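You operate a simulated robot arm through the tools that you are given. There is no shell and no other tool. Be economical: measure what you need, move in short steps, check, and stop when the job is done.

You are at the controls of a simulated robot arm. One attempt, no reset.

Task
Move the teal adapter to the purple frame and the yellow one to the orange frame.
Fine: press the pink adapter from the adapters carton into the beige frame, then close both flaps.

The check looks at the end state, three seconds after you hand in, the way a careful person would. Anything else that was tipped, shoved, dropped, spilled or broken makes it a failure.

Robot
A 7-joint arm with a two-finger parallel gripper on a trunk, on a base that drives. Base frame: it is fixed to the floor where the robot stands at the start and does not move with it; the origin is under the middle of the robot, x ahead of it, y to its left, z up; the surface under the hand at the start is at about z = 80. Lengths are in cm, angles in rad, forces in N, time in s.
With the tool pointing down near the work surface it reaches from about 36 to 86 cm from the robot's upright axis, wherever it stands. Its first joint turns from -2.897 to 2.897 rad. Places, roughly: beige frame [50, 0, 80]; flap with the purple tab [60, 60, 100]; flap with the yellow tab [60, 20, 100]; orange frame [50, -10, 80]; purple frame [50, -20, 80]. Payload 3.43 kg.
The TCP is the grasp point between the finger pads, 3.4 cm short of the fingertips. In the tool frame z runs along the fingers and y along their closing line. The gripper opens to 12.8 cm. The fingers are 2.4 cm wide and 1.2 cm thick; the gripper's body (4.8 by 13 cm) begins 9.6 cm behind the TCP.
Orientation is that of the tool frame in the base frame, as a unit quaternion [x, y, z, w]. With the fingers straight down and closing along the base's y, the tool's x points along the base's -x, its y along +y and its z along -z.

Tools
- The arm moves only by the tool arm_command. Its argument "commands" is a list that holds one entry, the list of rows, each a list of 7 numbers: the turn, a rotation vector about the base's x, y, z in units of 120 degrees (1.0 is 120 degrees), then the shift along the base's x, y, z in units of 500 mm (1.0 is 500 mm), then the opening, from 0 (shut) to 1 (fully open). In form: [[[ax, ay, az, x, y, z, fingers], ...]]. A call has 1 to 20 rows; each row is the pose to reach, as a shift and turn from the pose commanded when the call began. A call with a number of a shift or a turn outside -1 to 1 is refused whole. A row lasts 0.2 s, in which the tool goes at most 5 cm and 0.15 rad; a call with a longer step from one row to the next is refused whole, and so is a gripper value outside its range. Where a pose cannot be reached the arm comes as near as it can. A force on the tool above 40 N (or 10 N above the force at the start of the call, whichever is more), or a blocked arm, ends the call early, and 0.2 s more pass. Each finger travels about 15.3 cm/s and halts on what it meets, pressing with about 30 N; the grip force reading is that of the motor and also rises with nothing between the fingers. The clock runs only during rows and for 0.2 s after the last one: add rows that repeat a pose to give the fingers time. The reply holds the time, the measured pose of the TCP, the force on the tool along the base axes, the opening and the grip force, in the units named above and with some noise, with the torque about the TCP (base axes, N m) and any sound that the robot's microphone picked up.
- Cameras (640 x 400 px; columns grow to the right, rows downward): "scene" is now at [17.74, 3.58, 155.34]; the picture's right is [0.30, -0.95, 0.00], its down [-0.73, -0.23, -0.64] and it looks along [0.61, 0.19, -0.77] (base axes); focal length 254 px, centre (320, 200). "wrist" rides on the gripper at [7.6, -1.1, -16] in the tool frame; the picture's right is [0.15, 0.99, 0.00], its down [-0.88, 0.13, -0.46] and it looks along [-0.45, 0.07, 0.89] (tool axes); focal length 234 px, centre (320, 200). There is no depth. A picture from a camera that has moved, and an enlarged one, comes with that camera's place and axes in the base frame and with its lens.
- camera(camera): a new picture of that camera. It takes no simulated time.
- base_move(legs): drives the robot by 1 to 6 legs, each [ahead, turn to the left] in cm and rad, along the robot's own axes; the way and the turn of a leg run together, so that a leg with both is an arc; at most 150 cm and 3.142 rad a leg. The arm and the cameras ride along, it lands a little off, and it stops where it bumps. It gives what a move gives.
- turn_head(pan, tilt): turns the head with the scene camera to pan (to the left, within 2.304 rad either way) and tilt (down, from -0.506 to 1.204), counted from straight ahead of the robot. It gives what a move gives.
- close_up(camera, box): a new picture of the part [left, top, right, bottom] of that camera's present view, enlarged. It takes no simulated time.
- job_done(): hands the job in; it is judged then, once.

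Go step by step. Nothing tells you exact positions but the pictures and the camera data: compare them with the known pose of the tool, close in by small moves and look again before you grip or let go. The budget is 120 turns and 90 pictures, counting those below and the enlarged ones. Unless the task says otherwise, let go and move clear before handing in, and close with one line.

The tools are called after "Call:" as a command line: name --argument value ..., lists and objects as JSON in quotes. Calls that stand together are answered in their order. arm_command: Moves the arm, as the interface text tells. Its arguments: {"type":"object","properties":{"commands":{"type":"array"}},"required":["commands"]} The other tools are called the same way: base_move (legs) drives the base; turn_head (pan, tilt) turns the head that bears the scene camera; camera (camera) takes a picture; close_up (camera, box) takes an enlarged picture of a part of a camera's view; job_done () hands the job in.

At the start:

```text
t: 0.0
tool_pos: [54.18, 15.06, 121.07]
ee_rot: [0.007, 1.0, -0.001, -0.001]
ft_force: [0.0, 0.4, 0.0]
torque: [-0.01, -0.02, -0.02]
width: 12.8
grasp_force: 0.1
robot x, y, heading: [-0.52, 1.41, -0.004]
head pan, tilt: [0.314, 0.88]
```

scene: 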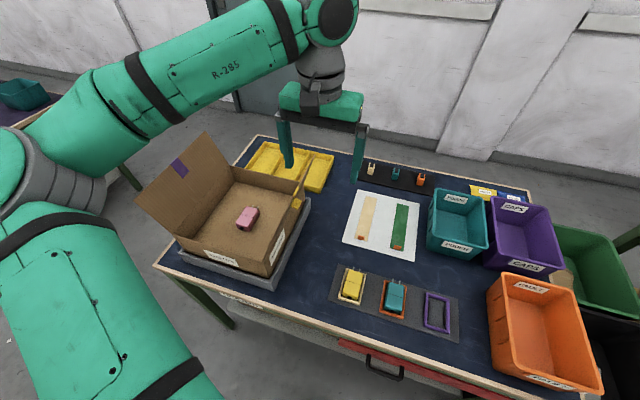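
wrist: 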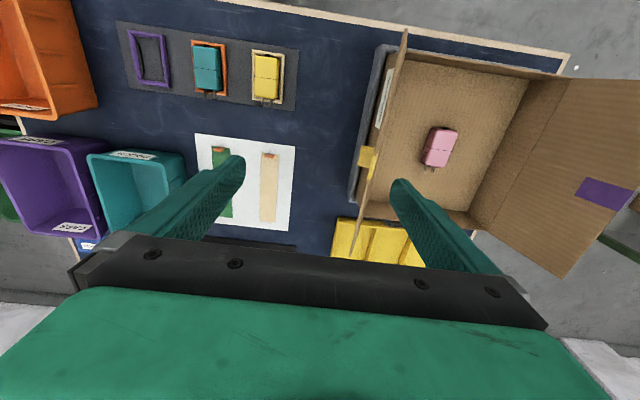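

I see the yellow adapter in the beige frame, the teal one in the orange frame, an empty purple frame, and the pink one in an open carton with two flaps. I'll enlarge the frames and the carton first to measure them.

Call:
close_up --camera "scene" --box '[320, 250, 480, 350]'

Call:
close_up --camera "scene" --box '[130, 120, 338, 290]'

Call:
close_up --camera "wrist" --box '[100, 0, 320, 138]'

Call:
close_up --camera "wrist" --box '[320, 20, 640, 280]'

```text
4.00 times, centred on (400, 300) of scene
camera zoom: at [17.74, 3.58, 155.34], right [0.3, -0.95, 0.0], down [-0.73, -0.23, -0.64], along [0.61, 0.19, -0.77], focal length 1015 px, centre (0, -200)
```

zoom: 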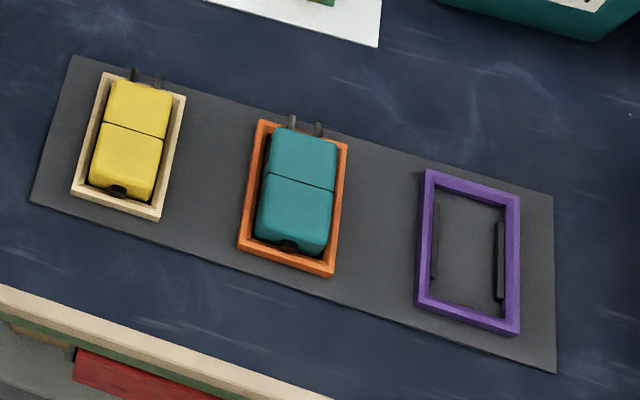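

```text
2.35 times, centred on (234, 205) of scene
camera zoom: at [17.74, 3.58, 155.34], right [0.3, -0.95, 0.0], down [-0.73, -0.23, -0.64], along [0.61, 0.19, -0.77], focal length 597 px, centre (522, 188)
```

zoom: 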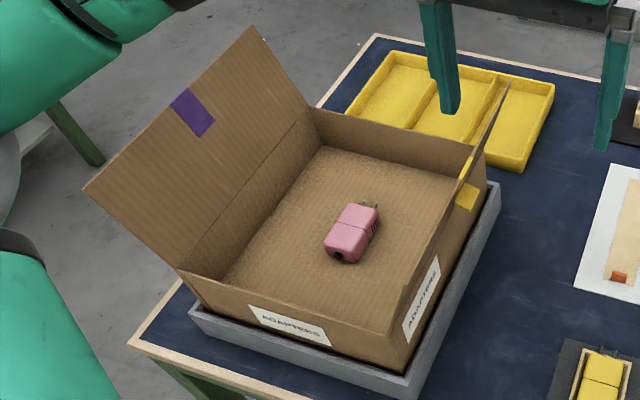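

```text
2.90 times, centred on (210, 69) of wrist
camera zoom: at [46.43, 13.93, 137.05], right [-0.13, 0.99, 0.0], down [0.88, 0.12, 0.46], along [0.45, 0.06, -0.89], focal length 679 px, centre (639, 580)
```

zoom: 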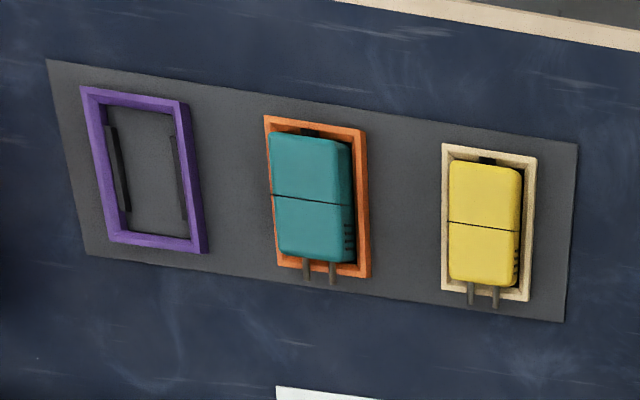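

```text
1.54 times, centred on (480, 150) of wrist
camera zoom: at [46.43, 13.93, 137.05], right [-0.13, 0.99, 0.0], down [0.88, 0.12, 0.46], along [0.45, 0.06, -0.89], focal length 360 px, centre (74, 277)
```

zoom: 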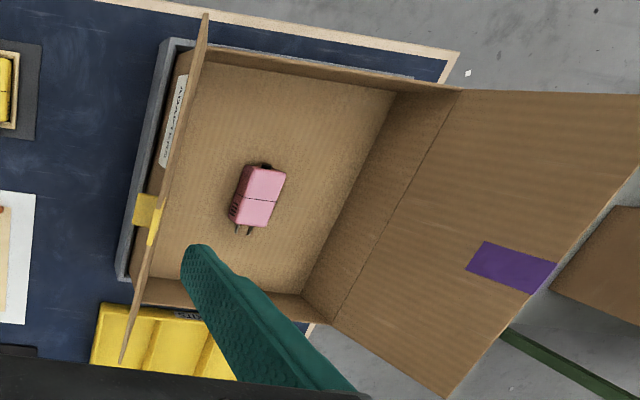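

The frames lie near x≈48 with y≈+3 (beige), −9 (orange) and −21 (purple), their long sides along x. I'll move the open gripper above the teal adapter and look.

Call:
arm_command --commands '[[[0, 0, 0, -0.015, -0.054, -0.051, 1], [0, 0, 0, -0.03, -0.108, -0.102, 1], [0, 0, 0, -0.045, -0.162, -0.153, 1], [0, 0, 0, -0.06, -0.216, -0.204, 1], [0, 0, 0, -0.075, -0.27, -0.255, 1], [0, 0, 0, -0.09, -0.324, -0.306, 1], [0, 0, 0, -0.105, -0.378, -0.357, 1], [0, 0, 0, -0.12, -0.432, -0.408, 1], [0, 0, 0, -0.134, -0.486, -0.44, 1], [0, 0, 0, -0.134, -0.486, -0.44, 1]]]'

Call:
camera --camera "wrist"

Call:
close_up --camera "scene" --box '[320, 200, 480, 340]'

```text
t: 2.2
tool_pos: [47.31, -9.34, 99.09]
ee_rot: [0.007, 1.0, -0.001, 0.0]
ft_force: [0.4, 1.0, -0.6]
torque: [-0.03, 0.01, 0.01]
width: 12.79
grasp_force: 0.0
robot x, y, heading: [-0.09, 1.17, -0.006]
head pan, tilt: [0.314, 0.88]
```

```text
83 pictures are left
camera wrist: at [39.64, -10.38, 115.14], right [-0.13, 0.99, 0.0], down [0.88, 0.12, 0.46], along [0.45, 0.06, -0.89], focal length 234 px, centre (320, 200)
```

wrist: 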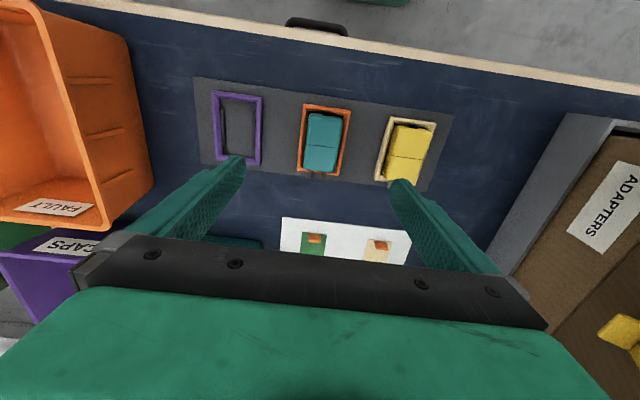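

```text
2.86 times, centred on (400, 270) of scene
camera zoom: at [17.73, 3.58, 155.34], right [0.3, -0.95, 0.0], down [-0.73, -0.23, -0.64], along [0.61, 0.19, -0.77], focal length 725 px, centre (91, 0)
```

zoom: 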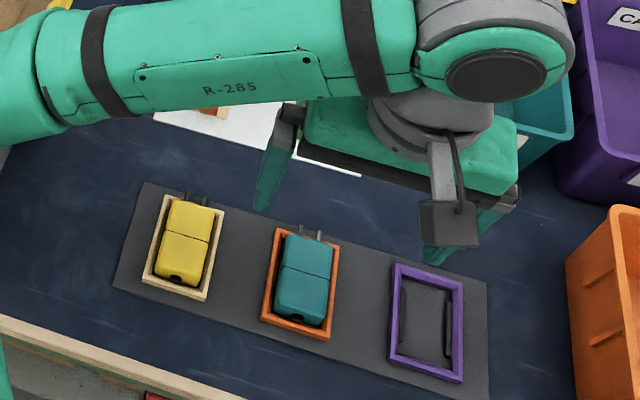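

The teal adapter sits at about (47.1, −9.0), under the tool. I'll go down part way and look closely to judge the heights.

Call:
arm_command --commands '[[[0, 0, 0, 0, 0.003, -0.08, 1], [0, 0, 0, 0, 0.006, -0.16, 1], [0, 0, 0, 0, 0.006, -0.19, 1], [0, 0, 0, 0, 0.006, -0.19, 1]]]'

Call:
close_up --camera "wrist" --box '[180, 60, 460, 235]'

Call:
close_up --camera "scene" --box '[340, 240, 468, 320]'

```text
t: 3.2
tool_pos: [47.35, -9.05, 89.44]
ee_rot: [0.007, 1.0, 0.0, 0.0]
ft_force: [0.3, 0.4, 0.0]
torque: [-0.02, 0.03, -0.02]
width: 12.79
grasp_force: 0.1
robot x, y, heading: [-0.13, 0.82, -0.001]
head pan, tilt: [0.314, 0.88]
```

```text
2.29 times, centred on (320, 148) of wrist
camera zoom: at [39.74, -10.16, 105.5], right [-0.13, 0.99, 0.0], down [0.88, 0.12, 0.46], along [0.45, 0.06, -0.89], focal length 535 px, centre (320, 320)
```

zoom: 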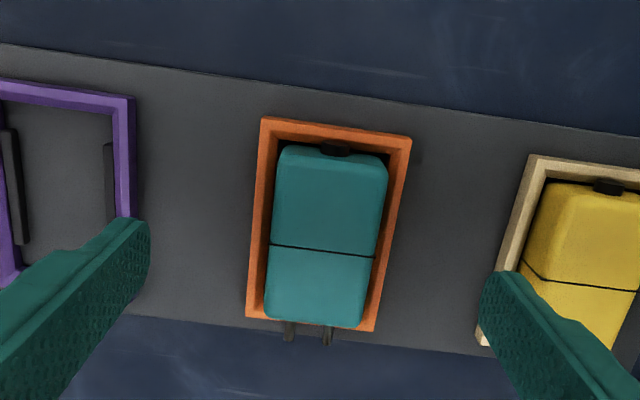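

```text
5.00 times, centred on (404, 280) of scene
camera zoom: at [17.74, 3.58, 155.34], right [0.3, -0.95, 0.0], down [-0.73, -0.23, -0.64], along [0.61, 0.19, -0.77], focal length 1268 px, centre (-100, -200)
```

zoom: 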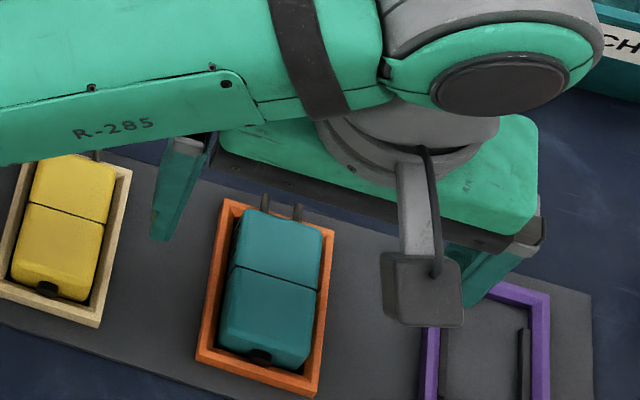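

The teal adapter is about 4.4 cm wide at y≈−9.0, with its top near z≈84 and the frame rim near 81.7. I'll narrow the fingers, lower the tips just above the rim, and grip.

Call:
arm_command --commands '[[[0, 0, 0, -0.002, 0, 0, 0.6], [0, 0, 0, -0.002, 0, -0.04, 0.6], [0, 0, 0, -0.002, 0, -0.074, 0.6], [0, 0, 0, -0.002, 0, -0.074, 0.6]]]'

Call:
close_up --camera "wrist" --box '[180, 60, 460, 235]'

Call:
close_up --camera "scene" --box '[340, 240, 468, 320]'

```text
t: 4.2
tool_pos: [47.31, -9.11, 85.78]
ee_rot: [0.008, 1.0, -0.001, 0.0]
ft_force: [-0.5, -0.3, 0.3]
torque: [0.01, 0.0, 0.0]
width: 7.69
grasp_force: 0.1
robot x, y, heading: [-0.3, 1.25, -0.006]
head pan, tilt: [0.314, 0.88]
```

```text
2.29 times, centred on (320, 148) of wrist
camera zoom: at [39.63, -10.17, 101.86], right [-0.13, 0.99, 0.0], down [0.88, 0.12, 0.46], along [0.45, 0.06, -0.89], focal length 535 px, centre (320, 320)
```

zoom: 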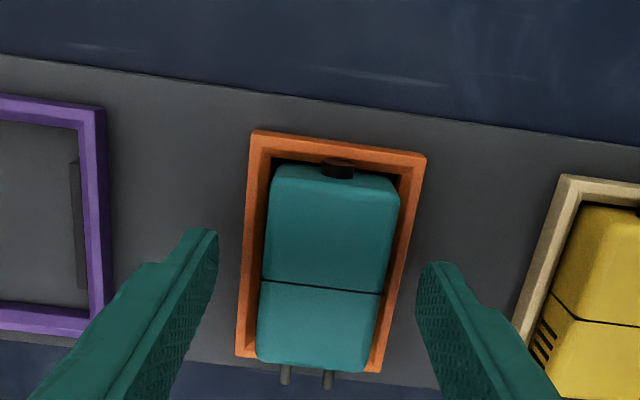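

```text
5.00 times, centred on (404, 280) of scene
camera zoom: at [17.73, 3.58, 155.34], right [0.3, -0.95, 0.0], down [-0.73, -0.23, -0.64], along [0.61, 0.19, -0.77], focal length 1268 px, centre (-100, -200)
```

zoom: 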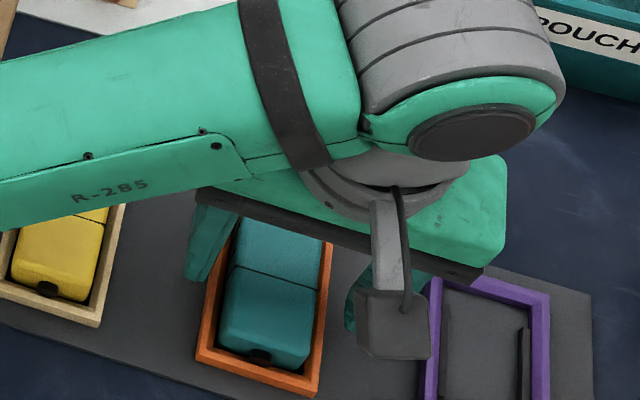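

The fingers straddle the teal adapter above the rim. I'll close on it and then lift a little.

Call:
arm_command --commands '[[[0, 0, 0, 0, 0, 0, 0.2], [0, 0, 0, 0, 0, 0, 0.2], [0, 0, 0, 0, 0, 0, 0.2]]]'

Call:
close_up --camera "wrist" --box '[180, 60, 460, 235]'

```text
t: 5.0
tool_pos: [47.23, -8.98, 85.9]
ee_rot: [0.008, 1.0, 0.001, 0.0]
ft_force: [-2.8, 15.9, -0.8]
torque: [0.6, 0.08, 0.07]
width: 4.5
grasp_force: 30.2
robot x, y, heading: [-0.06, 1.23, -0.007]
head pan, tilt: [0.314, 0.88]
```

```text
2.29 times, centred on (320, 148) of wrist
camera zoom: at [39.65, -10.1, 101.87], right [-0.13, 0.99, 0.0], down [0.88, 0.12, 0.46], along [0.45, 0.06, -0.89], focal length 535 px, centre (320, 320)
```

zoom: 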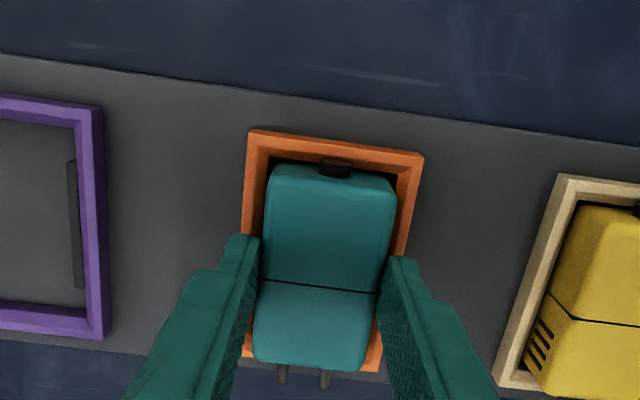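

It is gripped at 4.5 cm with a side load from slight off-centring. I'll relieve that and lift gently.

Call:
arm_command --commands '[[[0, 0, 0, 0, 0.003, 0, 0.2], [0, 0, 0, 0, 0.003, 0.01, 0.2], [0, 0, 0, 0, 0.003, 0.02, 0.2], [0, 0, 0, 0, 0.003, 0.04, 0.2], [0, 0, 0, 0, 0.003, 0.08, 0.2], [0, 0, 0, 0, 0.003, 0.14, 0.2], [0, 0, 0, 0, 0.003, 0.14, 0.2]]]'

Call:
camera --camera "wrist"

Call:
close_up --camera "scene" --box '[330, 220, 490, 340]'

```text
t: 6.6
tool_pos: [47.27, -8.87, 92.93]
ee_rot: [0.009, 1.0, 0.0, -0.001]
ft_force: [-1.3, 0.1, 0.1]
torque: [0.0, -0.03, 0.01]
width: 4.55
grasp_force: 30.1
robot x, y, heading: [-0.26, 1.44, -0.005]
head pan, tilt: [0.314, 0.88]
```

```text
76 pictures are left
camera wrist: at [39.64, -9.89, 109.0], right [-0.13, 0.99, 0.0], down [0.88, 0.12, 0.46], along [0.45, 0.06, -0.89], focal length 234 px, centre (320, 200)
```

wrist: 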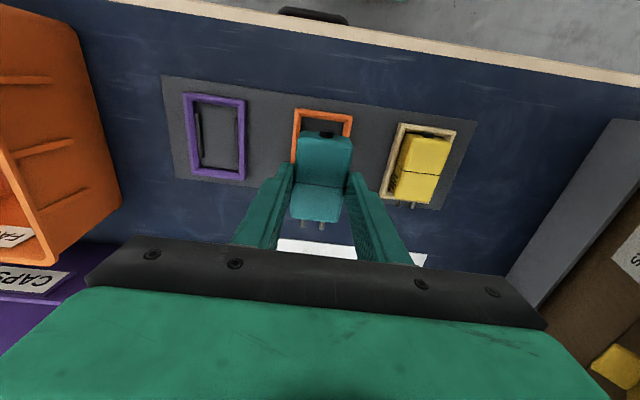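

```text
3.33 times, centred on (410, 280) of scene
camera zoom: at [17.75, 3.58, 155.34], right [0.3, -0.95, 0.0], down [-0.73, -0.23, -0.64], along [0.61, 0.19, -0.77], focal length 846 px, centre (20, -67)
```

zoom: 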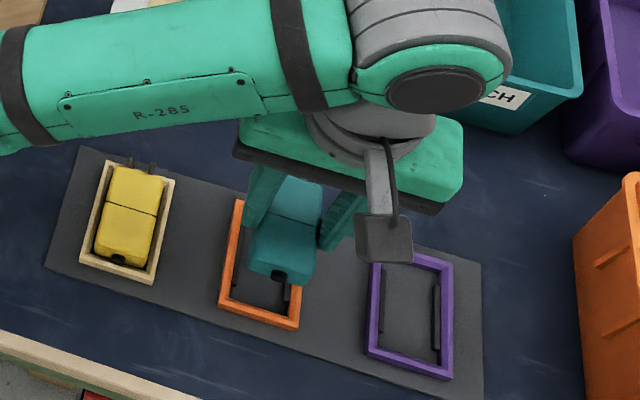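

The teal adapter came out cleanly. I'll carry it 12 cm to the purple frame and check alignment before lowering.

Call:
arm_command --commands '[[[0, 0, 0, 0, -0.06, 0, 0.2], [0, 0, 0, 0, -0.12, 0, 0.2], [0, 0, 0, 0, -0.18, 0, 0.2], [0, 0, 0, 0, -0.24, 0, 0.2], [0, 0, 0, 0, -0.241, -0.04, 0.2], [0, 0, 0, 0, -0.241, -0.06, 0.2], [0, 0, 0, 0, -0.241, -0.06, 0.2]]]'

Call:
close_up --camera "wrist" --box '[180, 60, 460, 235]'

Call:
close_up --camera "scene" --box '[340, 240, 500, 340]'

```text
t: 8.2
tool_pos: [47.38, -20.83, 89.66]
ee_rot: [0.008, 1.0, 0.0, 0.0]
ft_force: [-0.6, 0.0, -1.3]
torque: [-0.01, 0.01, 0.02]
width: 4.53
grasp_force: 30.1
robot x, y, heading: [-0.15, 1.27, -0.001]
head pan, tilt: [0.314, 0.88]
```

```text
2.29 times, centred on (320, 148) of wrist
camera zoom: at [39.74, -22.05, 105.85], right [-0.13, 0.99, 0.0], down [0.88, 0.12, 0.46], along [0.45, 0.06, -0.89], focal length 535 px, centre (320, 320)
```

zoom: 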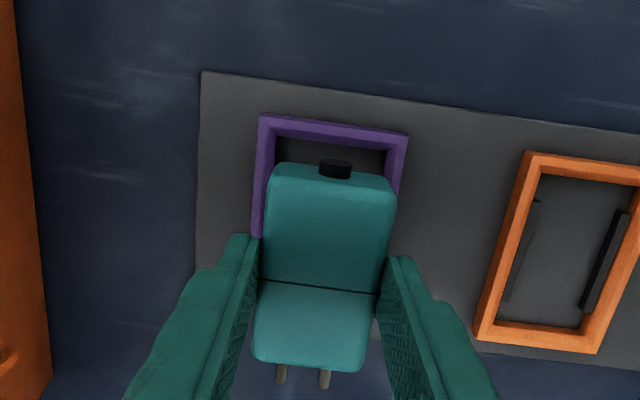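

```text
4.00 times, centred on (420, 290) of scene
camera zoom: at [17.74, 3.56, 155.34], right [0.3, -0.95, 0.0], down [-0.73, -0.23, -0.64], along [0.61, 0.19, -0.77], focal length 1015 px, centre (-80, -160)
```

zoom: 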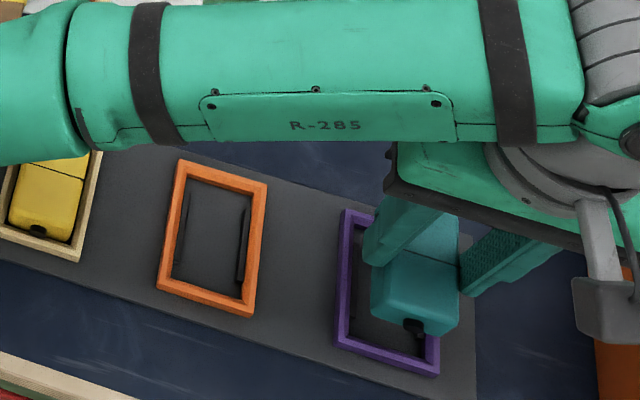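

The relative position matches the grip pose to within about 2 mm. I'll correct x slightly and lower to the same seat height.

Call:
arm_command --commands '[[[0, 0, 0, -0.0036, -0.001, -0.02, 0.2], [0, 0, 0, -0.0036, -0.001, -0.04, 0.2], [0, 0, 0, -0.0036, -0.001, -0.055, 0.2], [0, 0, 0, -0.0036, -0.001, -0.065, 0.2], [0, 0, 0, -0.0036, -0.001, -0.075, 0.2], [0, 0, 0, -0.0036, -0.001, -0.08, 0.2], [0, 0, 0, -0.0036, -0.001, -0.08, 0.2]]]'

Call:
close_up --camera "wrist" --box '[180, 60, 460, 235]'

Call:
close_up --camera "scene" --box '[340, 240, 500, 340]'

```text
t: 9.8
tool_pos: [47.11, -20.96, 85.83]
ee_rot: [0.009, 1.0, -0.002, 0.0]
ft_force: [-2.5, -0.3, 17.3]
torque: [-0.02, 0.1, -0.05]
width: 4.52
grasp_force: 30.0
robot x, y, heading: [-0.14, 1.49, -0.006]
head pan, tilt: [0.314, 0.88]
```

```text
2.29 times, centred on (320, 148) of wrist
camera zoom: at [39.49, -22.02, 101.92], right [-0.13, 0.99, 0.0], down [0.88, 0.12, 0.46], along [0.45, 0.06, -0.89], focal length 535 px, centre (320, 320)
```

zoom: 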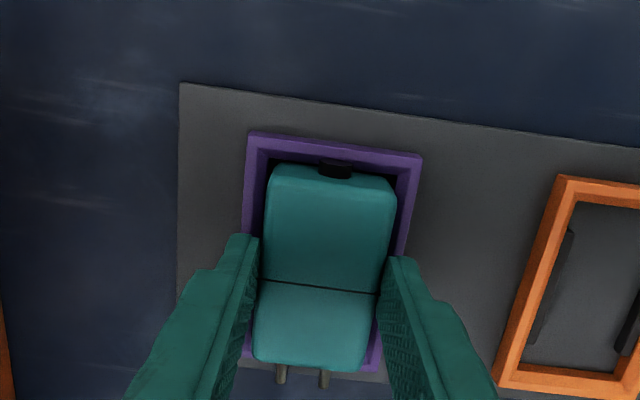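

```text
4.00 times, centred on (420, 290) of scene
camera zoom: at [17.7, 3.58, 155.34], right [0.3, -0.95, 0.0], down [-0.73, -0.23, -0.64], along [0.61, 0.19, -0.77], focal length 1015 px, centre (-80, -160)
```

zoom: 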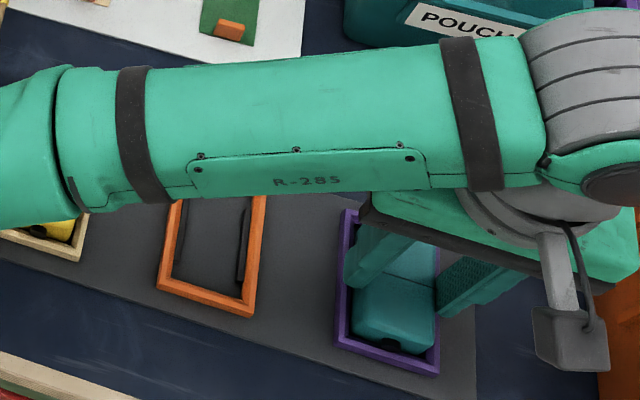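

The adapter is in the frame with 17 N of upward force. I'll press a bit more to make sure it seats.

Call:
arm_command --commands '[[[0, 0, 0, 0, 0, -0.004, 0.2], [0, 0, 0, 0, 0, -0.008, 0.2], [0, 0, 0, 0, 0, -0.008, 0.2]]]'

```text
t: 10.6
tool_pos: [47.2, -20.99, 85.51]
ee_rot: [0.007, 1.0, -0.001, 0.001]
ft_force: [6.5, -10.3, 26.2]
torque: [-0.34, -0.29, -0.07]
width: 4.51
grasp_force: 30.0
robot x, y, heading: [-0.43, 1.19, -0.003]
head pan, tilt: [0.314, 0.88]
```

It moved slightly and the force rose to 26 N, so it is likely seated. I'll release, rise, and look.

Call:
arm_command --commands '[[[0, 0, 0, 0, 0, 0.004, 0.2], [0, 0, 0, 0, 0, 0.004, 0.45], [0, 0, 0, 0, 0, 0.004, 0.55], [0, 0, 0, 0, 0, 0.06, 0.55], [0, 0, 0, 0, 0, 0.15, 0.55], [0, 0, 0, 0, 0, 0.15, 0.55]]]'

Call:
close_up --camera "wrist" --box '[180, 60, 460, 235]'

Call:
close_up --camera "scene" --box '[340, 240, 500, 340]'

```text
t: 12.0
tool_pos: [45.34, -19.32, 92.96]
ee_rot: [0.006, 1.0, 0.002, -0.004]
ft_force: [1.6, -1.4, 0.0]
torque: [0.11, 0.14, 0.03]
width: 7.03
grasp_force: 0.1
robot x, y, heading: [-0.44, 7.48, 0.015]
head pan, tilt: [0.314, 0.88]
```

```text
2.29 times, centred on (320, 148) of wrist
camera zoom: at [37.76, -20.49, 109.03], right [-0.14, 0.99, 0.0], down [0.88, 0.12, 0.45], along [0.45, 0.06, -0.89], focal length 535 px, centre (320, 320)
```

zoom: 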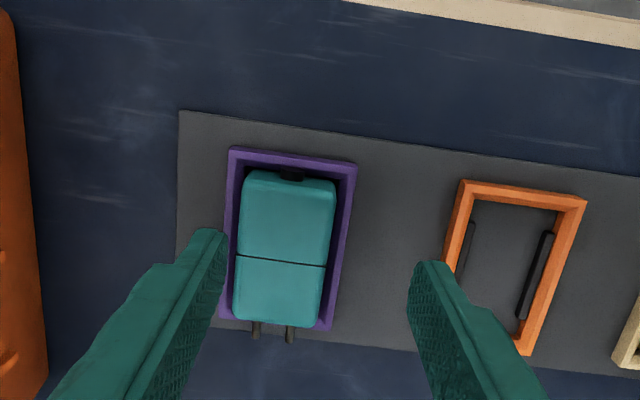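

```text
4.00 times, centred on (420, 290) of scene
camera zoom: at [14.53, 6.47, 156.18], right [0.33, -0.95, -0.01], down [-0.72, -0.24, -0.66], along [0.62, 0.22, -0.75], focal length 1015 px, centre (-80, -160)
```

zoom: 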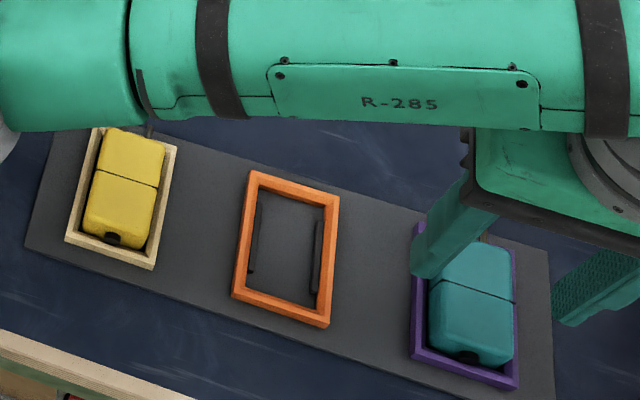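

The robot itself seems to have shifted (tool, head camera and odometry all jumped), though the teal adapter looks well seated. I'll hold still briefly and look at the whole scene.

Call:
arm_command --commands '[[[0, 0, 0, 0, 0, 0, 0.55], [0, 0, 0, 0, 0, 0, 0.55]]]'

Call:
camera --camera "scene"

Call:
camera --camera "wrist"

```text
t: 12.6
tool_pos: [48.68, -22.93, 92.86]
ee_rot: [0.009, 1.0, 0.001, 0.002]
ft_force: [-4.2, 4.5, 5.6]
torque: [-0.57, -0.53, -0.03]
width: 7.03
grasp_force: 0.1
robot x, y, heading: [1.18, 9.1, -0.033]
head pan, tilt: [0.314, 0.88]
stopped in row 2: the arm was blocked; the commanded pose is now the measured one
```

```text
68 pictures are left
camera scene: at [18.47, 9.98, 155.57], right [0.27, -0.96, 0.0], down [-0.74, -0.21, -0.64], along [0.62, 0.18, -0.77], focal length 254 px, centre (320, 200)
```

scene: 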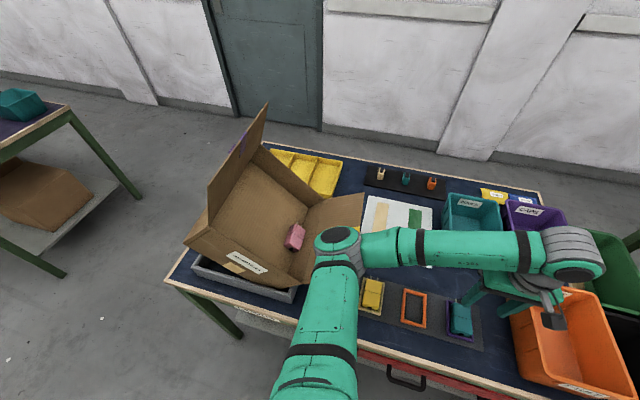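

```text
67 pictures are left
camera wrist: at [40.86, -24.05, 108.9], right [-0.13, 0.99, 0.0], down [0.88, 0.11, 0.46], along [0.46, 0.06, -0.89], focal length 234 px, centre (320, 200)
```

wrist: 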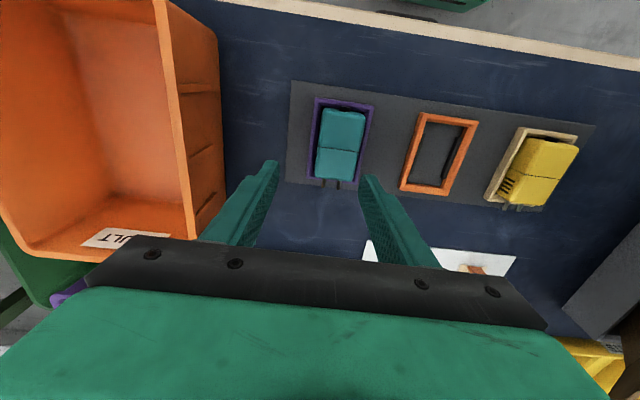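

The elbow appears to be up against the carton, and the robot has been pushed aside; I need to see this contact clearly before moving anything.

Call:
close_up --camera "scene" --box '[160, 90, 420, 310]'

```text
1.82 times, centred on (290, 200) of scene
camera zoom: at [18.47, 9.98, 155.57], right [0.27, -0.96, 0.0], down [-0.74, -0.21, -0.64], along [0.62, 0.18, -0.77], focal length 461 px, centre (374, 200)
```

zoom: 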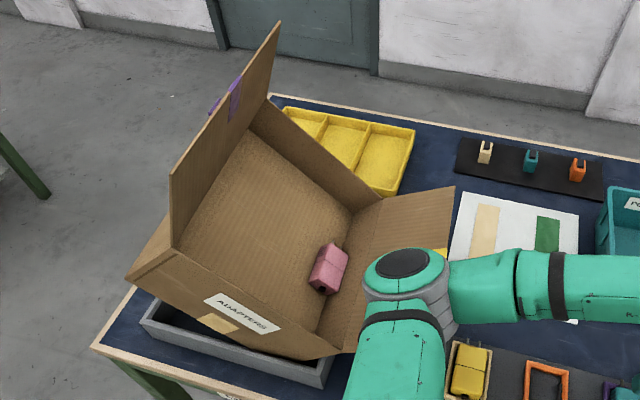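

The elbow is lying on the inner side of the yellow-tab flap and levering the carton over toward −y. I'll turn the base left in a tiny step so the elbow eases back and the carton can settle, then check.

Call:
base_move --legs '[[0, 0.06]]'

Call:
camera --camera "scene"

```text
t: 13.5
tool_pos: [49.72, -17.97, 92.73]
ee_rot: [-0.021, 1.0, 0.0, -0.001]
ft_force: [-1.2, -0.3, -0.4]
torque: [0.02, -0.01, 0.0]
width: 7.02
grasp_force: 0.2
robot x, y, heading: [0.37, 9.04, 0.019]
head pan, tilt: [0.314, 0.88]
```

```text
65 pictures are left
camera scene: at [18.4, 11.74, 155.34], right [0.33, -0.95, 0.0], down [-0.73, -0.25, -0.64], along [0.6, 0.21, -0.77], focal length 254 px, centre (320, 200)
```

scene: 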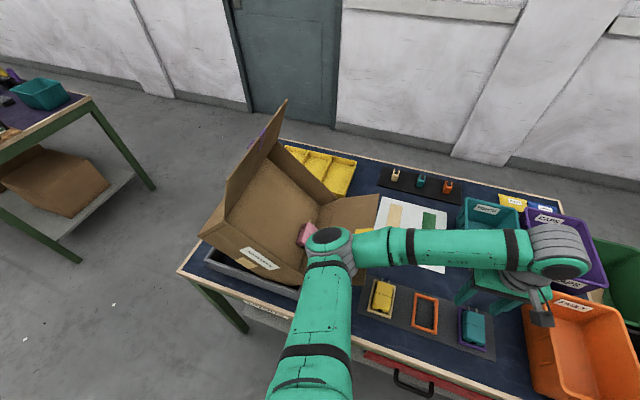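

Call:
close_up --camera "scene" --box '[170, 90, 420, 310]'

Call:
camera --camera "wrist"

```text
1.82 times, centred on (295, 200) of scene
camera zoom: at [18.4, 11.74, 155.34], right [0.33, -0.95, 0.0], down [-0.73, -0.25, -0.64], along [0.6, 0.21, -0.77], focal length 461 px, centre (366, 200)
```

zoom: 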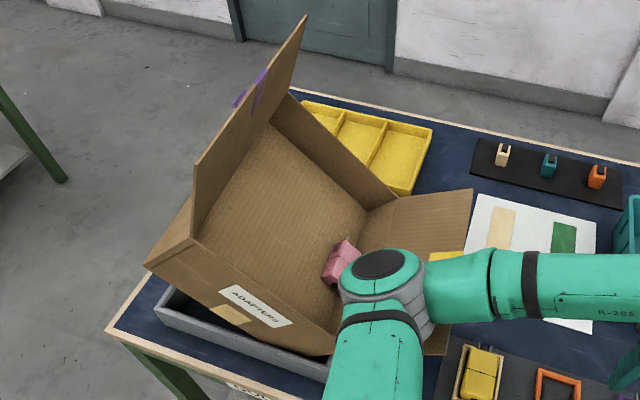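

```text
63 pictures are left
camera wrist: at [42.24, -19.46, 108.69], right [-0.19, 0.98, 0.0], down [0.88, 0.17, 0.45], along [0.45, 0.09, -0.89], focal length 234 px, centre (320, 200)
```

wrist: 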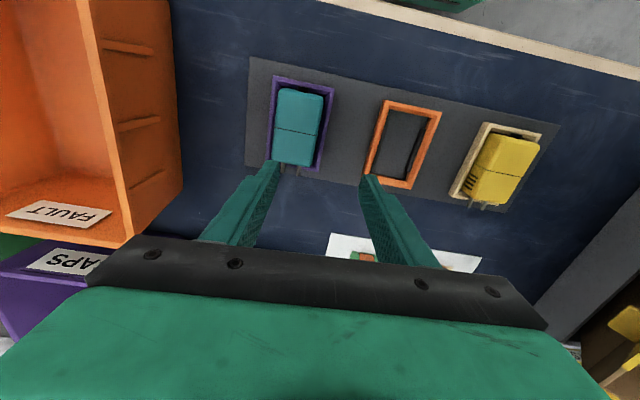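

The carton is still tilted, and I can't tell exactly what holds it. I'll raise the tool a few centimetres to lift the elbow off and compare.

Call:
arm_command --commands '[[[0, 0, 0, 0, 0, 0.03, 0.55], [0, 0, 0, 0, 0, 0.06, 0.55], [0, 0, 0, 0, 0, 0.09, 0.55], [0, 0, 0, 0, 0, 0.12, 0.55], [0, 0, 0, 0, 0, 0.12, 0.55]]]'

Call:
close_up --camera "scene" --box '[170, 90, 420, 310]'

```text
t: 14.7
tool_pos: [49.91, -18.02, 98.6]
ee_rot: [-0.021, 1.0, 0.0, -0.001]
ft_force: [-0.4, 0.5, -0.1]
torque: [-0.02, 0.02, 0.01]
width: 7.05
grasp_force: 0.1
robot x, y, heading: [0.22, 8.79, 0.023]
head pan, tilt: [0.314, 0.88]
```

```text
1.82 times, centred on (295, 200) of scene
camera zoom: at [18.4, 11.74, 155.34], right [0.33, -0.95, 0.0], down [-0.73, -0.25, -0.64], along [0.6, 0.21, -0.77], focal length 461 px, centre (366, 200)
```

zoom: 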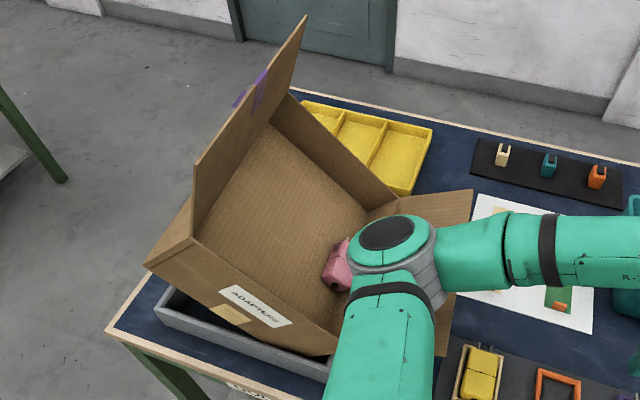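

The carton did not move as the elbow rose, so it is resting tilted on its own. I'll back the robot off to see the whole situation unobstructed.

Call:
base_move --legs '[[-22, 0]]'

Call:
camera --camera "scene"

```text
t: 16.4
tool_pos: [27.78, -18.56, 98.64]
ee_rot: [-0.019, 1.0, 0.001, -0.001]
ft_force: [0.5, 0.0, 0.8]
torque: [0.0, -0.01, 0.01]
width: 7.03
grasp_force: 0.1
robot x, y, heading: [-21.16, 9.01, 0.015]
head pan, tilt: [0.314, 0.88]
```

```text
61 pictures are left
camera scene: at [-3.51, 11.3, 155.34], right [0.32, -0.95, 0.0], down [-0.73, -0.25, -0.64], along [0.6, 0.21, -0.77], focal length 254 px, centre (320, 200)
```

scene: 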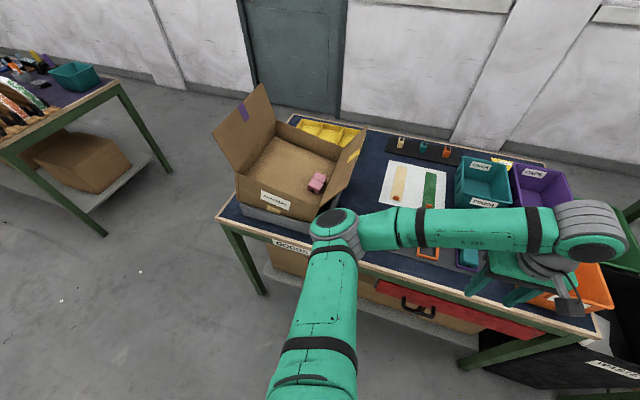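

Backing away let the carton drop nearly level; the arm had been holding it after all. I'll zoom in on the carton and the frames.

Call:
close_up --camera "scene" --box '[200, 80, 380, 260]'

```text
2.22 times, centred on (290, 170) of scene
camera zoom: at [-3.51, 11.3, 155.34], right [0.32, -0.95, 0.0], down [-0.73, -0.25, -0.64], along [0.6, 0.21, -0.77], focal length 564 px, centre (387, 267)
```

zoom: 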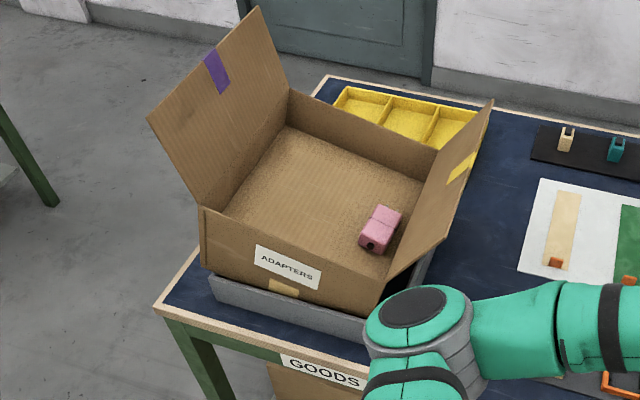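

The carton has settled back, roughly level, so my elbow was the cause. I'll work the frames from further right so the elbow stays clear of the carton: raise the hand, then drive round to about (0, −35) facing left.

Call:
arm_command --commands '[[[0, 0, 0, 0, 0, 0.06, 0.55], [0, 0, 0, 0, 0, 0.13, 0.55], [0, 0, 0, 0, 0, 0.2, 0.55], [0, 0, 0, 0, 0, 0.26, 0.55], [0, 0, 0, 0, 0, 0.26, 0.55]]]'

Call:
base_move --legs '[[0, -1.14], [47, 0]]'

Call:
camera --camera "wrist"

```text
t: 17.6
tool_pos: [27.63, -18.63, 111.66]
ee_rot: [-0.019, 1.0, 0.0, -0.001]
ft_force: [0.9, -0.9, -0.4]
torque: [0.01, -0.01, 0.0]
width: 7.04
grasp_force: 0.1
robot x, y, heading: [-21.0, 8.71, 0.014]
head pan, tilt: [0.314, 0.88]
```

```text
t: 23.6
tool_pos: [-5.62, -89.55, 111.63]
ee_rot: [0.524, 0.852, 0.0, -0.001]
ft_force: [0.3, 0.9, 0.1]
torque: [0.0, -0.02, 0.0]
width: 7.04
grasp_force: 0.0
robot x, y, heading: [-1.27, -33.9, -1.125]
head pan, tilt: [0.314, 0.88]
```

```text
59 pictures are left
camera wrist: at [-10.07, -83.35, 127.75], right [0.82, 0.58, 0.0], down [0.51, -0.73, 0.45], along [0.26, -0.37, -0.89], focal length 234 px, centre (320, 200)
```

wrist: 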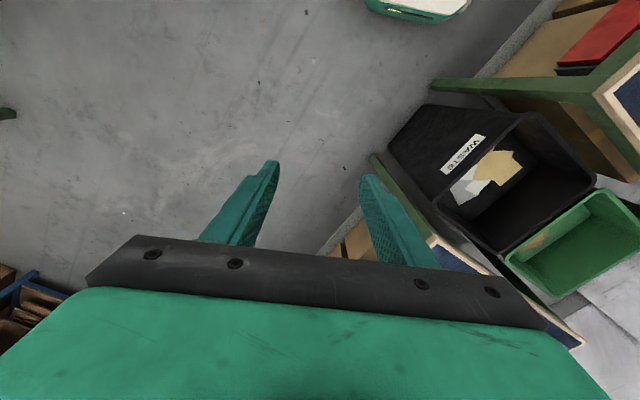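

The way is clear; I'll turn left so the hand swings high over the bin to above the frames.

Call:
base_move --legs '[[0, 2.05]]'

Call:
camera --camera "wrist"

Call:
camera --camera "scene"

```text
t: 29.6
tool_pos: [49.9, -10.24, 111.64]
ee_rot: [-0.468, 0.884, -0.001, -0.001]
ft_force: [-0.7, -0.7, -0.8]
torque: [0.01, 0.01, -0.01]
width: 7.03
grasp_force: 0.0
robot x, y, heading: [-1.53, -33.37, 0.95]
head pan, tilt: [0.314, 0.88]
```

```text
58 pictures are left
camera wrist: at [46.53, -17.2, 127.75], right [-0.9, 0.44, 0.0], down [0.39, 0.8, 0.45], along [0.2, 0.41, -0.89], focal length 234 px, centre (320, 200)
```

wrist: 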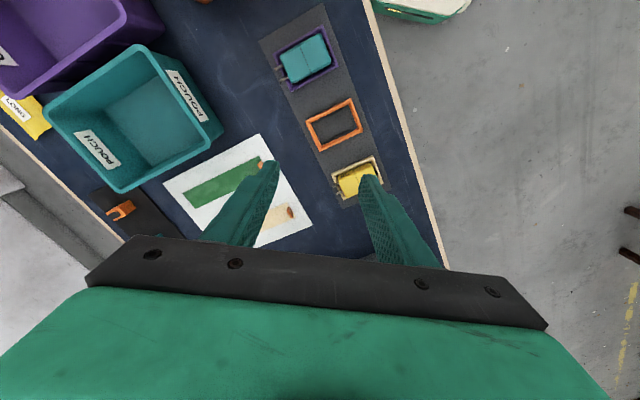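

```text
57 pictures are left
camera scene: at [7.28, -17.71, 155.34], right [0.95, -0.3, 0.0], down [-0.23, -0.73, -0.64], along [0.19, 0.61, -0.77], focal length 254 px, centre (320, 200)
```

scene: 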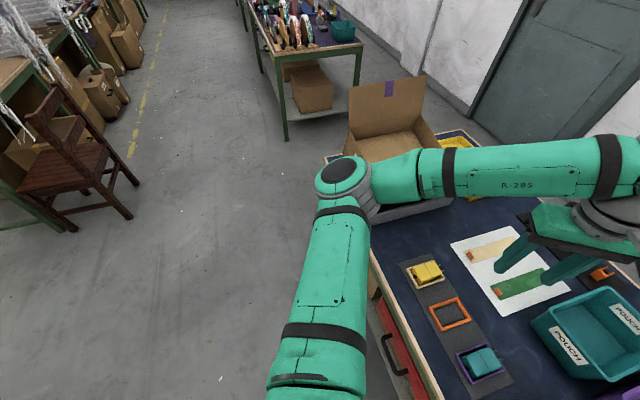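

The elbow is now clear of the carton. I'll rotate the hand back to closing along y and bring it above the yellow adapter.

Call:
arm_command --commands '[[[0, 0, -0.0665, -0.0074, 0.038, -0.033, 0.55], [0, 0, -0.133, -0.0148, 0.076, -0.066, 0.55], [0, 0, -0.1995, -0.0222, 0.114, -0.1, 0.55], [0, 0, -0.266, -0.0296, 0.152, -0.133, 0.55], [0, 0, -0.3325, -0.037, 0.19, -0.166, 0.55], [0, 0, -0.399, -0.0444, 0.228, -0.2, 0.55], [0, 0, -0.4655, -0.052, 0.264, -0.233, 0.55], [0, 0, -0.4655, -0.052, 0.264, -0.233, 0.55]]]'

Call:
camera --camera "wrist"

Call:
camera --camera "scene"

```text
t: 31.4
tool_pos: [47.38, 3.08, 99.99]
ee_rot: [0.003, 1.0, 0.0, 0.0]
ft_force: [0.8, 0.1, 0.4]
torque: [0.01, -0.01, -0.03]
width: 7.08
grasp_force: 0.0
robot x, y, heading: [-0.95, -33.16, 0.954]
head pan, tilt: [0.314, 0.88]
```

```text
56 pictures are left
camera wrist: at [39.71, 1.85, 116.05], right [-0.14, 0.99, 0.0], down [0.88, 0.13, 0.45], along [0.45, 0.06, -0.89], focal length 234 px, centre (320, 200)
```

wrist: 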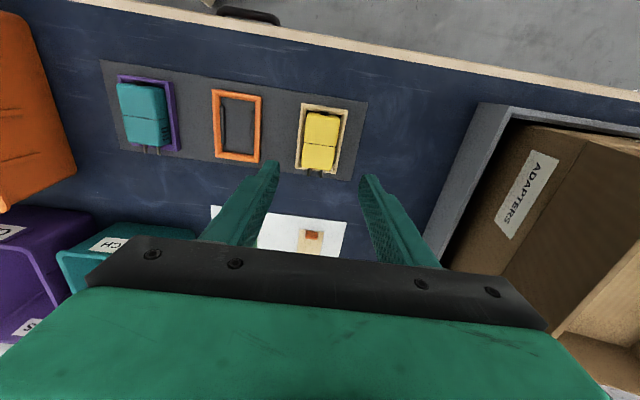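

```text
55 pictures are left
camera scene: at [7.27, -17.71, 155.34], right [0.95, -0.3, 0.0], down [-0.23, -0.73, -0.64], along [0.19, 0.61, -0.77], focal length 254 px, centre (320, 200)
```

scene: 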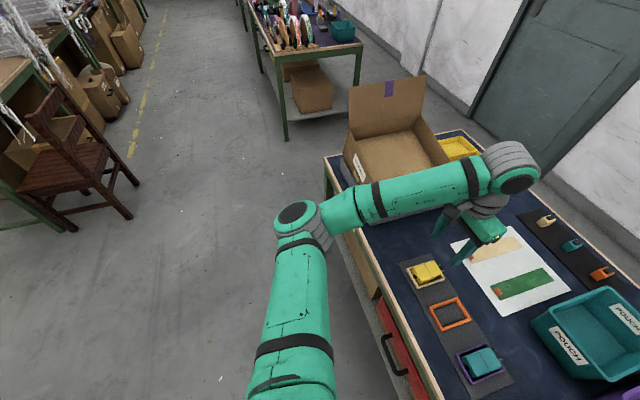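

Good: the elbow is well away. I'll descend over the yellow adapter and check the alignment.

Call:
arm_command --commands '[[[0, 0, 0, 0, -0.002, -0.08, 0.6], [0, 0, 0, 0, -0.002, -0.16, 0.6], [0, 0, 0, 0, -0.002, -0.21, 0.6], [0, 0, 0, 0, -0.002, -0.21, 0.6]]]'

Call:
close_up --camera "wrist" --box '[180, 60, 460, 235]'

```text
t: 32.4
tool_pos: [47.25, 2.71, 89.57]
ee_rot: [0.001, 1.0, 0.001, -0.001]
ft_force: [0.3, -0.1, -0.5]
torque: [-0.02, -0.01, 0.01]
width: 7.67
grasp_force: 0.0
robot x, y, heading: [-1.26, -33.35, 0.953]
head pan, tilt: [0.314, 0.88]
```

```text
2.29 times, centred on (320, 148) of wrist
camera zoom: at [39.67, 1.6, 105.7], right [-0.14, 0.99, 0.0], down [0.88, 0.13, 0.45], along [0.45, 0.07, -0.89], focal length 535 px, centre (320, 320)
```

zoom: 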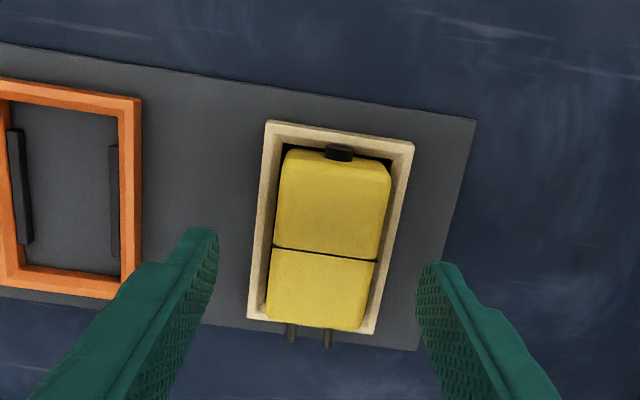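

Only about 2 mm off; I'll correct, lower, and grip the yellow adapter.

Call:
arm_command --commands '[[[0, 0, 0, 0.002, 0.004, -0.03, 0.6], [0, 0, 0, 0.002, 0.004, -0.06, 0.6], [0, 0, 0, 0.002, 0.004, -0.076, 0.6], [0, 0, 0, 0.002, 0.004, -0.076, 0.6], [0, 0, 0, 0.002, 0.004, -0.076, 0.2], [0, 0, 0, 0.002, 0.004, -0.076, 0.2], [0, 0, 0, 0.002, 0.004, -0.076, 0.2]]]'

Call:
close_up --camera "wrist" --box '[180, 60, 460, 235]'

```text
t: 34.0
tool_pos: [47.5, 3.04, 85.84]
ee_rot: [0.001, 1.0, 0.0, -0.001]
ft_force: [1.8, 3.6, -2.2]
torque: [0.13, -0.06, 0.03]
width: 4.53
grasp_force: 29.7
robot x, y, heading: [-1.14, -33.78, 0.954]
head pan, tilt: [0.314, 0.88]
```

```text
2.29 times, centred on (320, 148) of wrist
camera zoom: at [39.8, 1.85, 101.87], right [-0.14, 0.99, 0.0], down [0.88, 0.13, 0.45], along [0.45, 0.07, -0.89], focal length 535 px, centre (320, 320)
```

zoom: 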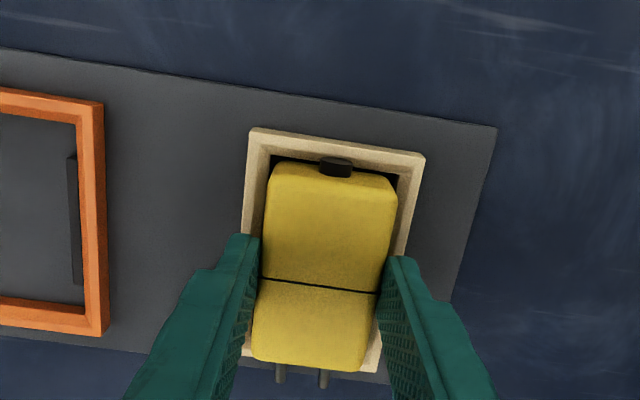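

Gripped with little side load. I'll lift it, carry it 12 cm to the orange frame, and check.

Call:
arm_command --commands '[[[0, 0, 0, 0, 0, 0.01, 0.2], [0, 0, 0, 0, 0, 0.03, 0.2], [0, 0, 0, 0, 0, 0.08, 0.2], [0, 0, 0, 0, 0, 0.14, 0.2], [0, 0, 0, 0, -0.06, 0.14, 0.2], [0, 0, 0, 0, -0.12, 0.14, 0.2], [0, 0, 0, 0, -0.18, 0.14, 0.2], [0, 0, 0, 0, -0.239, 0.14, 0.2], [0, 0, 0, 0, -0.239, 0.1, 0.2], [0, 0, 0, 0, -0.239, 0.08, 0.2], [0, 0, 0, 0, -0.239, 0.08, 0.2]]]'

Call:
close_up --camera "wrist" --box '[180, 60, 460, 235]'

```text
t: 36.4
tool_pos: [47.52, -8.85, 89.86]
ee_rot: [0.001, 1.0, -0.001, 0.0]
ft_force: [-0.1, -0.3, -1.5]
torque: [0.01, 0.03, 0.01]
width: 4.54
grasp_force: 30.1
robot x, y, heading: [-0.87, -33.42, 0.95]
head pan, tilt: [0.314, 0.88]
```

```text
2.29 times, centred on (320, 148) of wrist
camera zoom: at [39.82, -10.02, 105.97], right [-0.14, 0.99, 0.0], down [0.88, 0.13, 0.45], along [0.45, 0.07, -0.89], focal length 535 px, centre (320, 320)
```

zoom: 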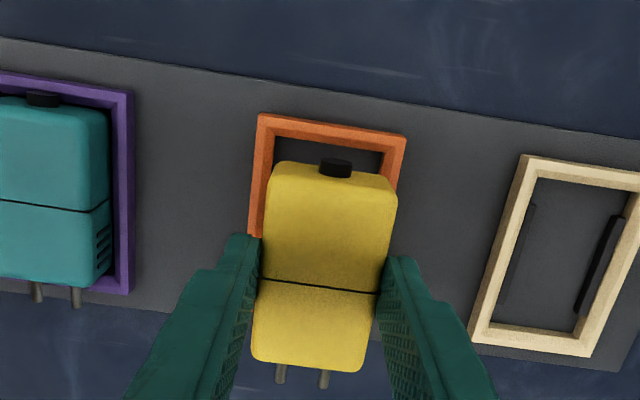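

Alignment is within about 1–2 mm. I'll make the small correction and lower it into the orange frame.

Call:
arm_command --commands '[[[0, 0, 0, -0.001, -0.003, -0.02, 0.2], [0, 0, 0, -0.001, -0.003, -0.04, 0.2], [0, 0, 0, -0.001, -0.003, -0.055, 0.2], [0, 0, 0, -0.001, -0.003, -0.065, 0.2], [0, 0, 0, -0.001, -0.003, -0.075, 0.2], [0, 0, 0, -0.001, -0.003, -0.082, 0.2], [0, 0, 0, -0.001, -0.003, -0.086, 0.2], [0, 0, 0, -0.001, -0.003, -0.086, 0.2]]]'

Call:
close_up --camera "wrist" --box '[180, 60, 460, 235]'

```text
t: 38.2
tool_pos: [47.46, -9.11, 85.63]
ee_rot: [0.0, 1.0, 0.0, 0.0]
ft_force: [-2.7, -4.8, 27.3]
torque: [-0.1, 0.06, -0.03]
width: 4.53
grasp_force: 30.4
robot x, y, heading: [-1.33, -33.61, 0.951]
head pan, tilt: [0.314, 0.88]
```

```text
2.29 times, centred on (320, 148) of wrist
camera zoom: at [39.76, -10.26, 101.62], right [-0.14, 0.99, 0.0], down [0.88, 0.13, 0.46], along [0.45, 0.07, -0.89], focal length 535 px, centre (320, 320)
```

zoom: 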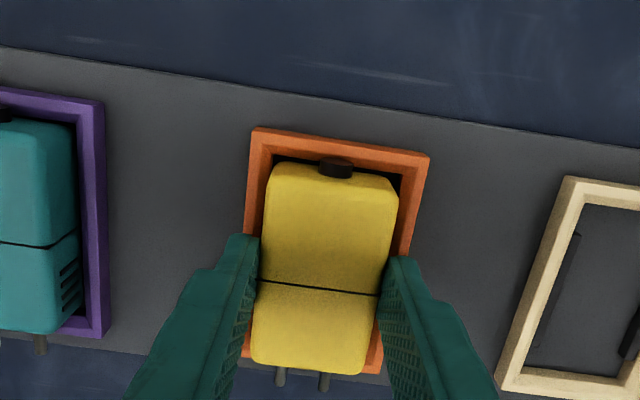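

The view matches the original seat, and the floor reaction is 27 N. I'll release, rise, and inspect both seated adapters.

Call:
arm_command --commands '[[[0, 0, 0, 0, 0, 0.006, 0.2], [0, 0, 0, 0, 0, 0.006, 0.45], [0, 0, 0, 0, 0, 0.006, 0.6], [0, 0, 0, 0, 0, 0.06, 0.6], [0, 0, 0, 0, 0, 0.15, 0.6], [0, 0, 0, 0, 0, 0.24, 0.6], [0, 0, 0, 0, 0, 0.33, 0.6], [0, 0, 0, 0, 0, 0.33, 0.6]]]'

Call:
close_up --camera "wrist" --box '[160, 60, 480, 235]'

Call:
close_up --camera "scene" --box '[380, 230, 540, 400]'

Call:
close_up --camera "scene" --box '[320, 60, 520, 220]'

```text
t: 40.0
tool_pos: [47.53, -9.34, 101.78]
ee_rot: [0.001, 1.0, 0.0, -0.001]
ft_force: [0.7, -0.5, -0.9]
torque: [-0.03, -0.06, -0.01]
width: 7.68
grasp_force: 0.1
robot x, y, heading: [-1.3, -33.47, 0.951]
head pan, tilt: [0.314, 0.88]
```

```text
2.00 times, centred on (320, 148) of wrist
camera zoom: at [39.91, -10.51, 117.98], right [-0.14, 0.99, 0.0], down [0.88, 0.13, 0.45], along [0.45, 0.07, -0.89], focal length 468 px, centre (320, 305)
```

zoom: 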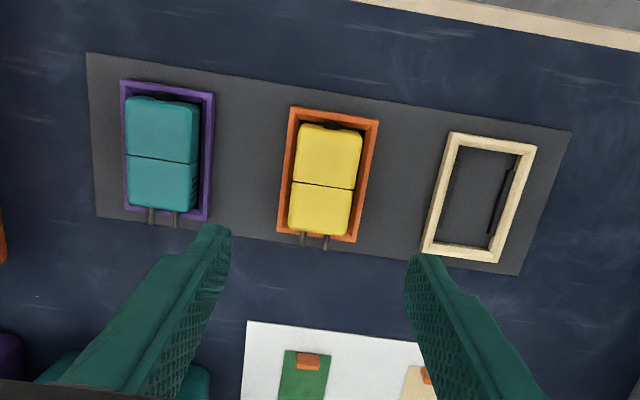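

```text
2.35 times, centred on (460, 315) of scene
camera zoom: at [7.27, -17.71, 155.34], right [0.95, -0.3, 0.0], down [-0.23, -0.73, -0.64], along [0.19, 0.61, -0.77], focal length 597 px, centre (-9, -71)
```

zoom: 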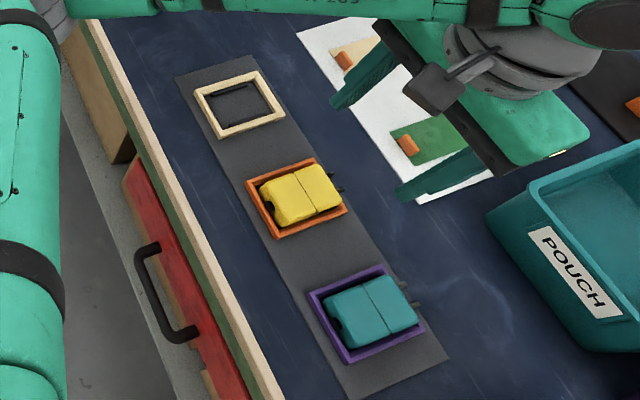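

```text
2.50 times, centred on (420, 140) of scene
camera zoom: at [7.27, -17.71, 155.34], right [0.95, -0.3, 0.0], down [-0.23, -0.73, -0.64], along [0.19, 0.61, -0.77], focal length 634 px, centre (70, 350)
```

zoom: 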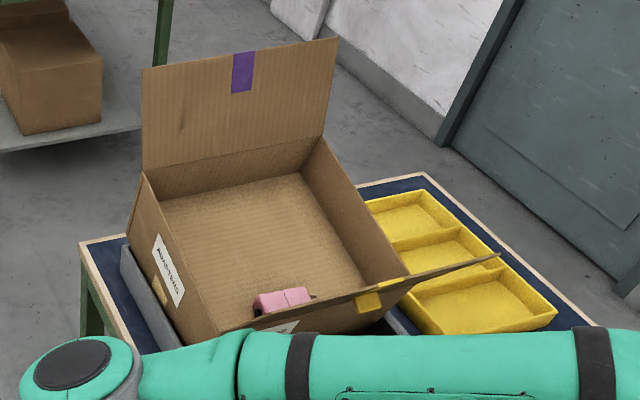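

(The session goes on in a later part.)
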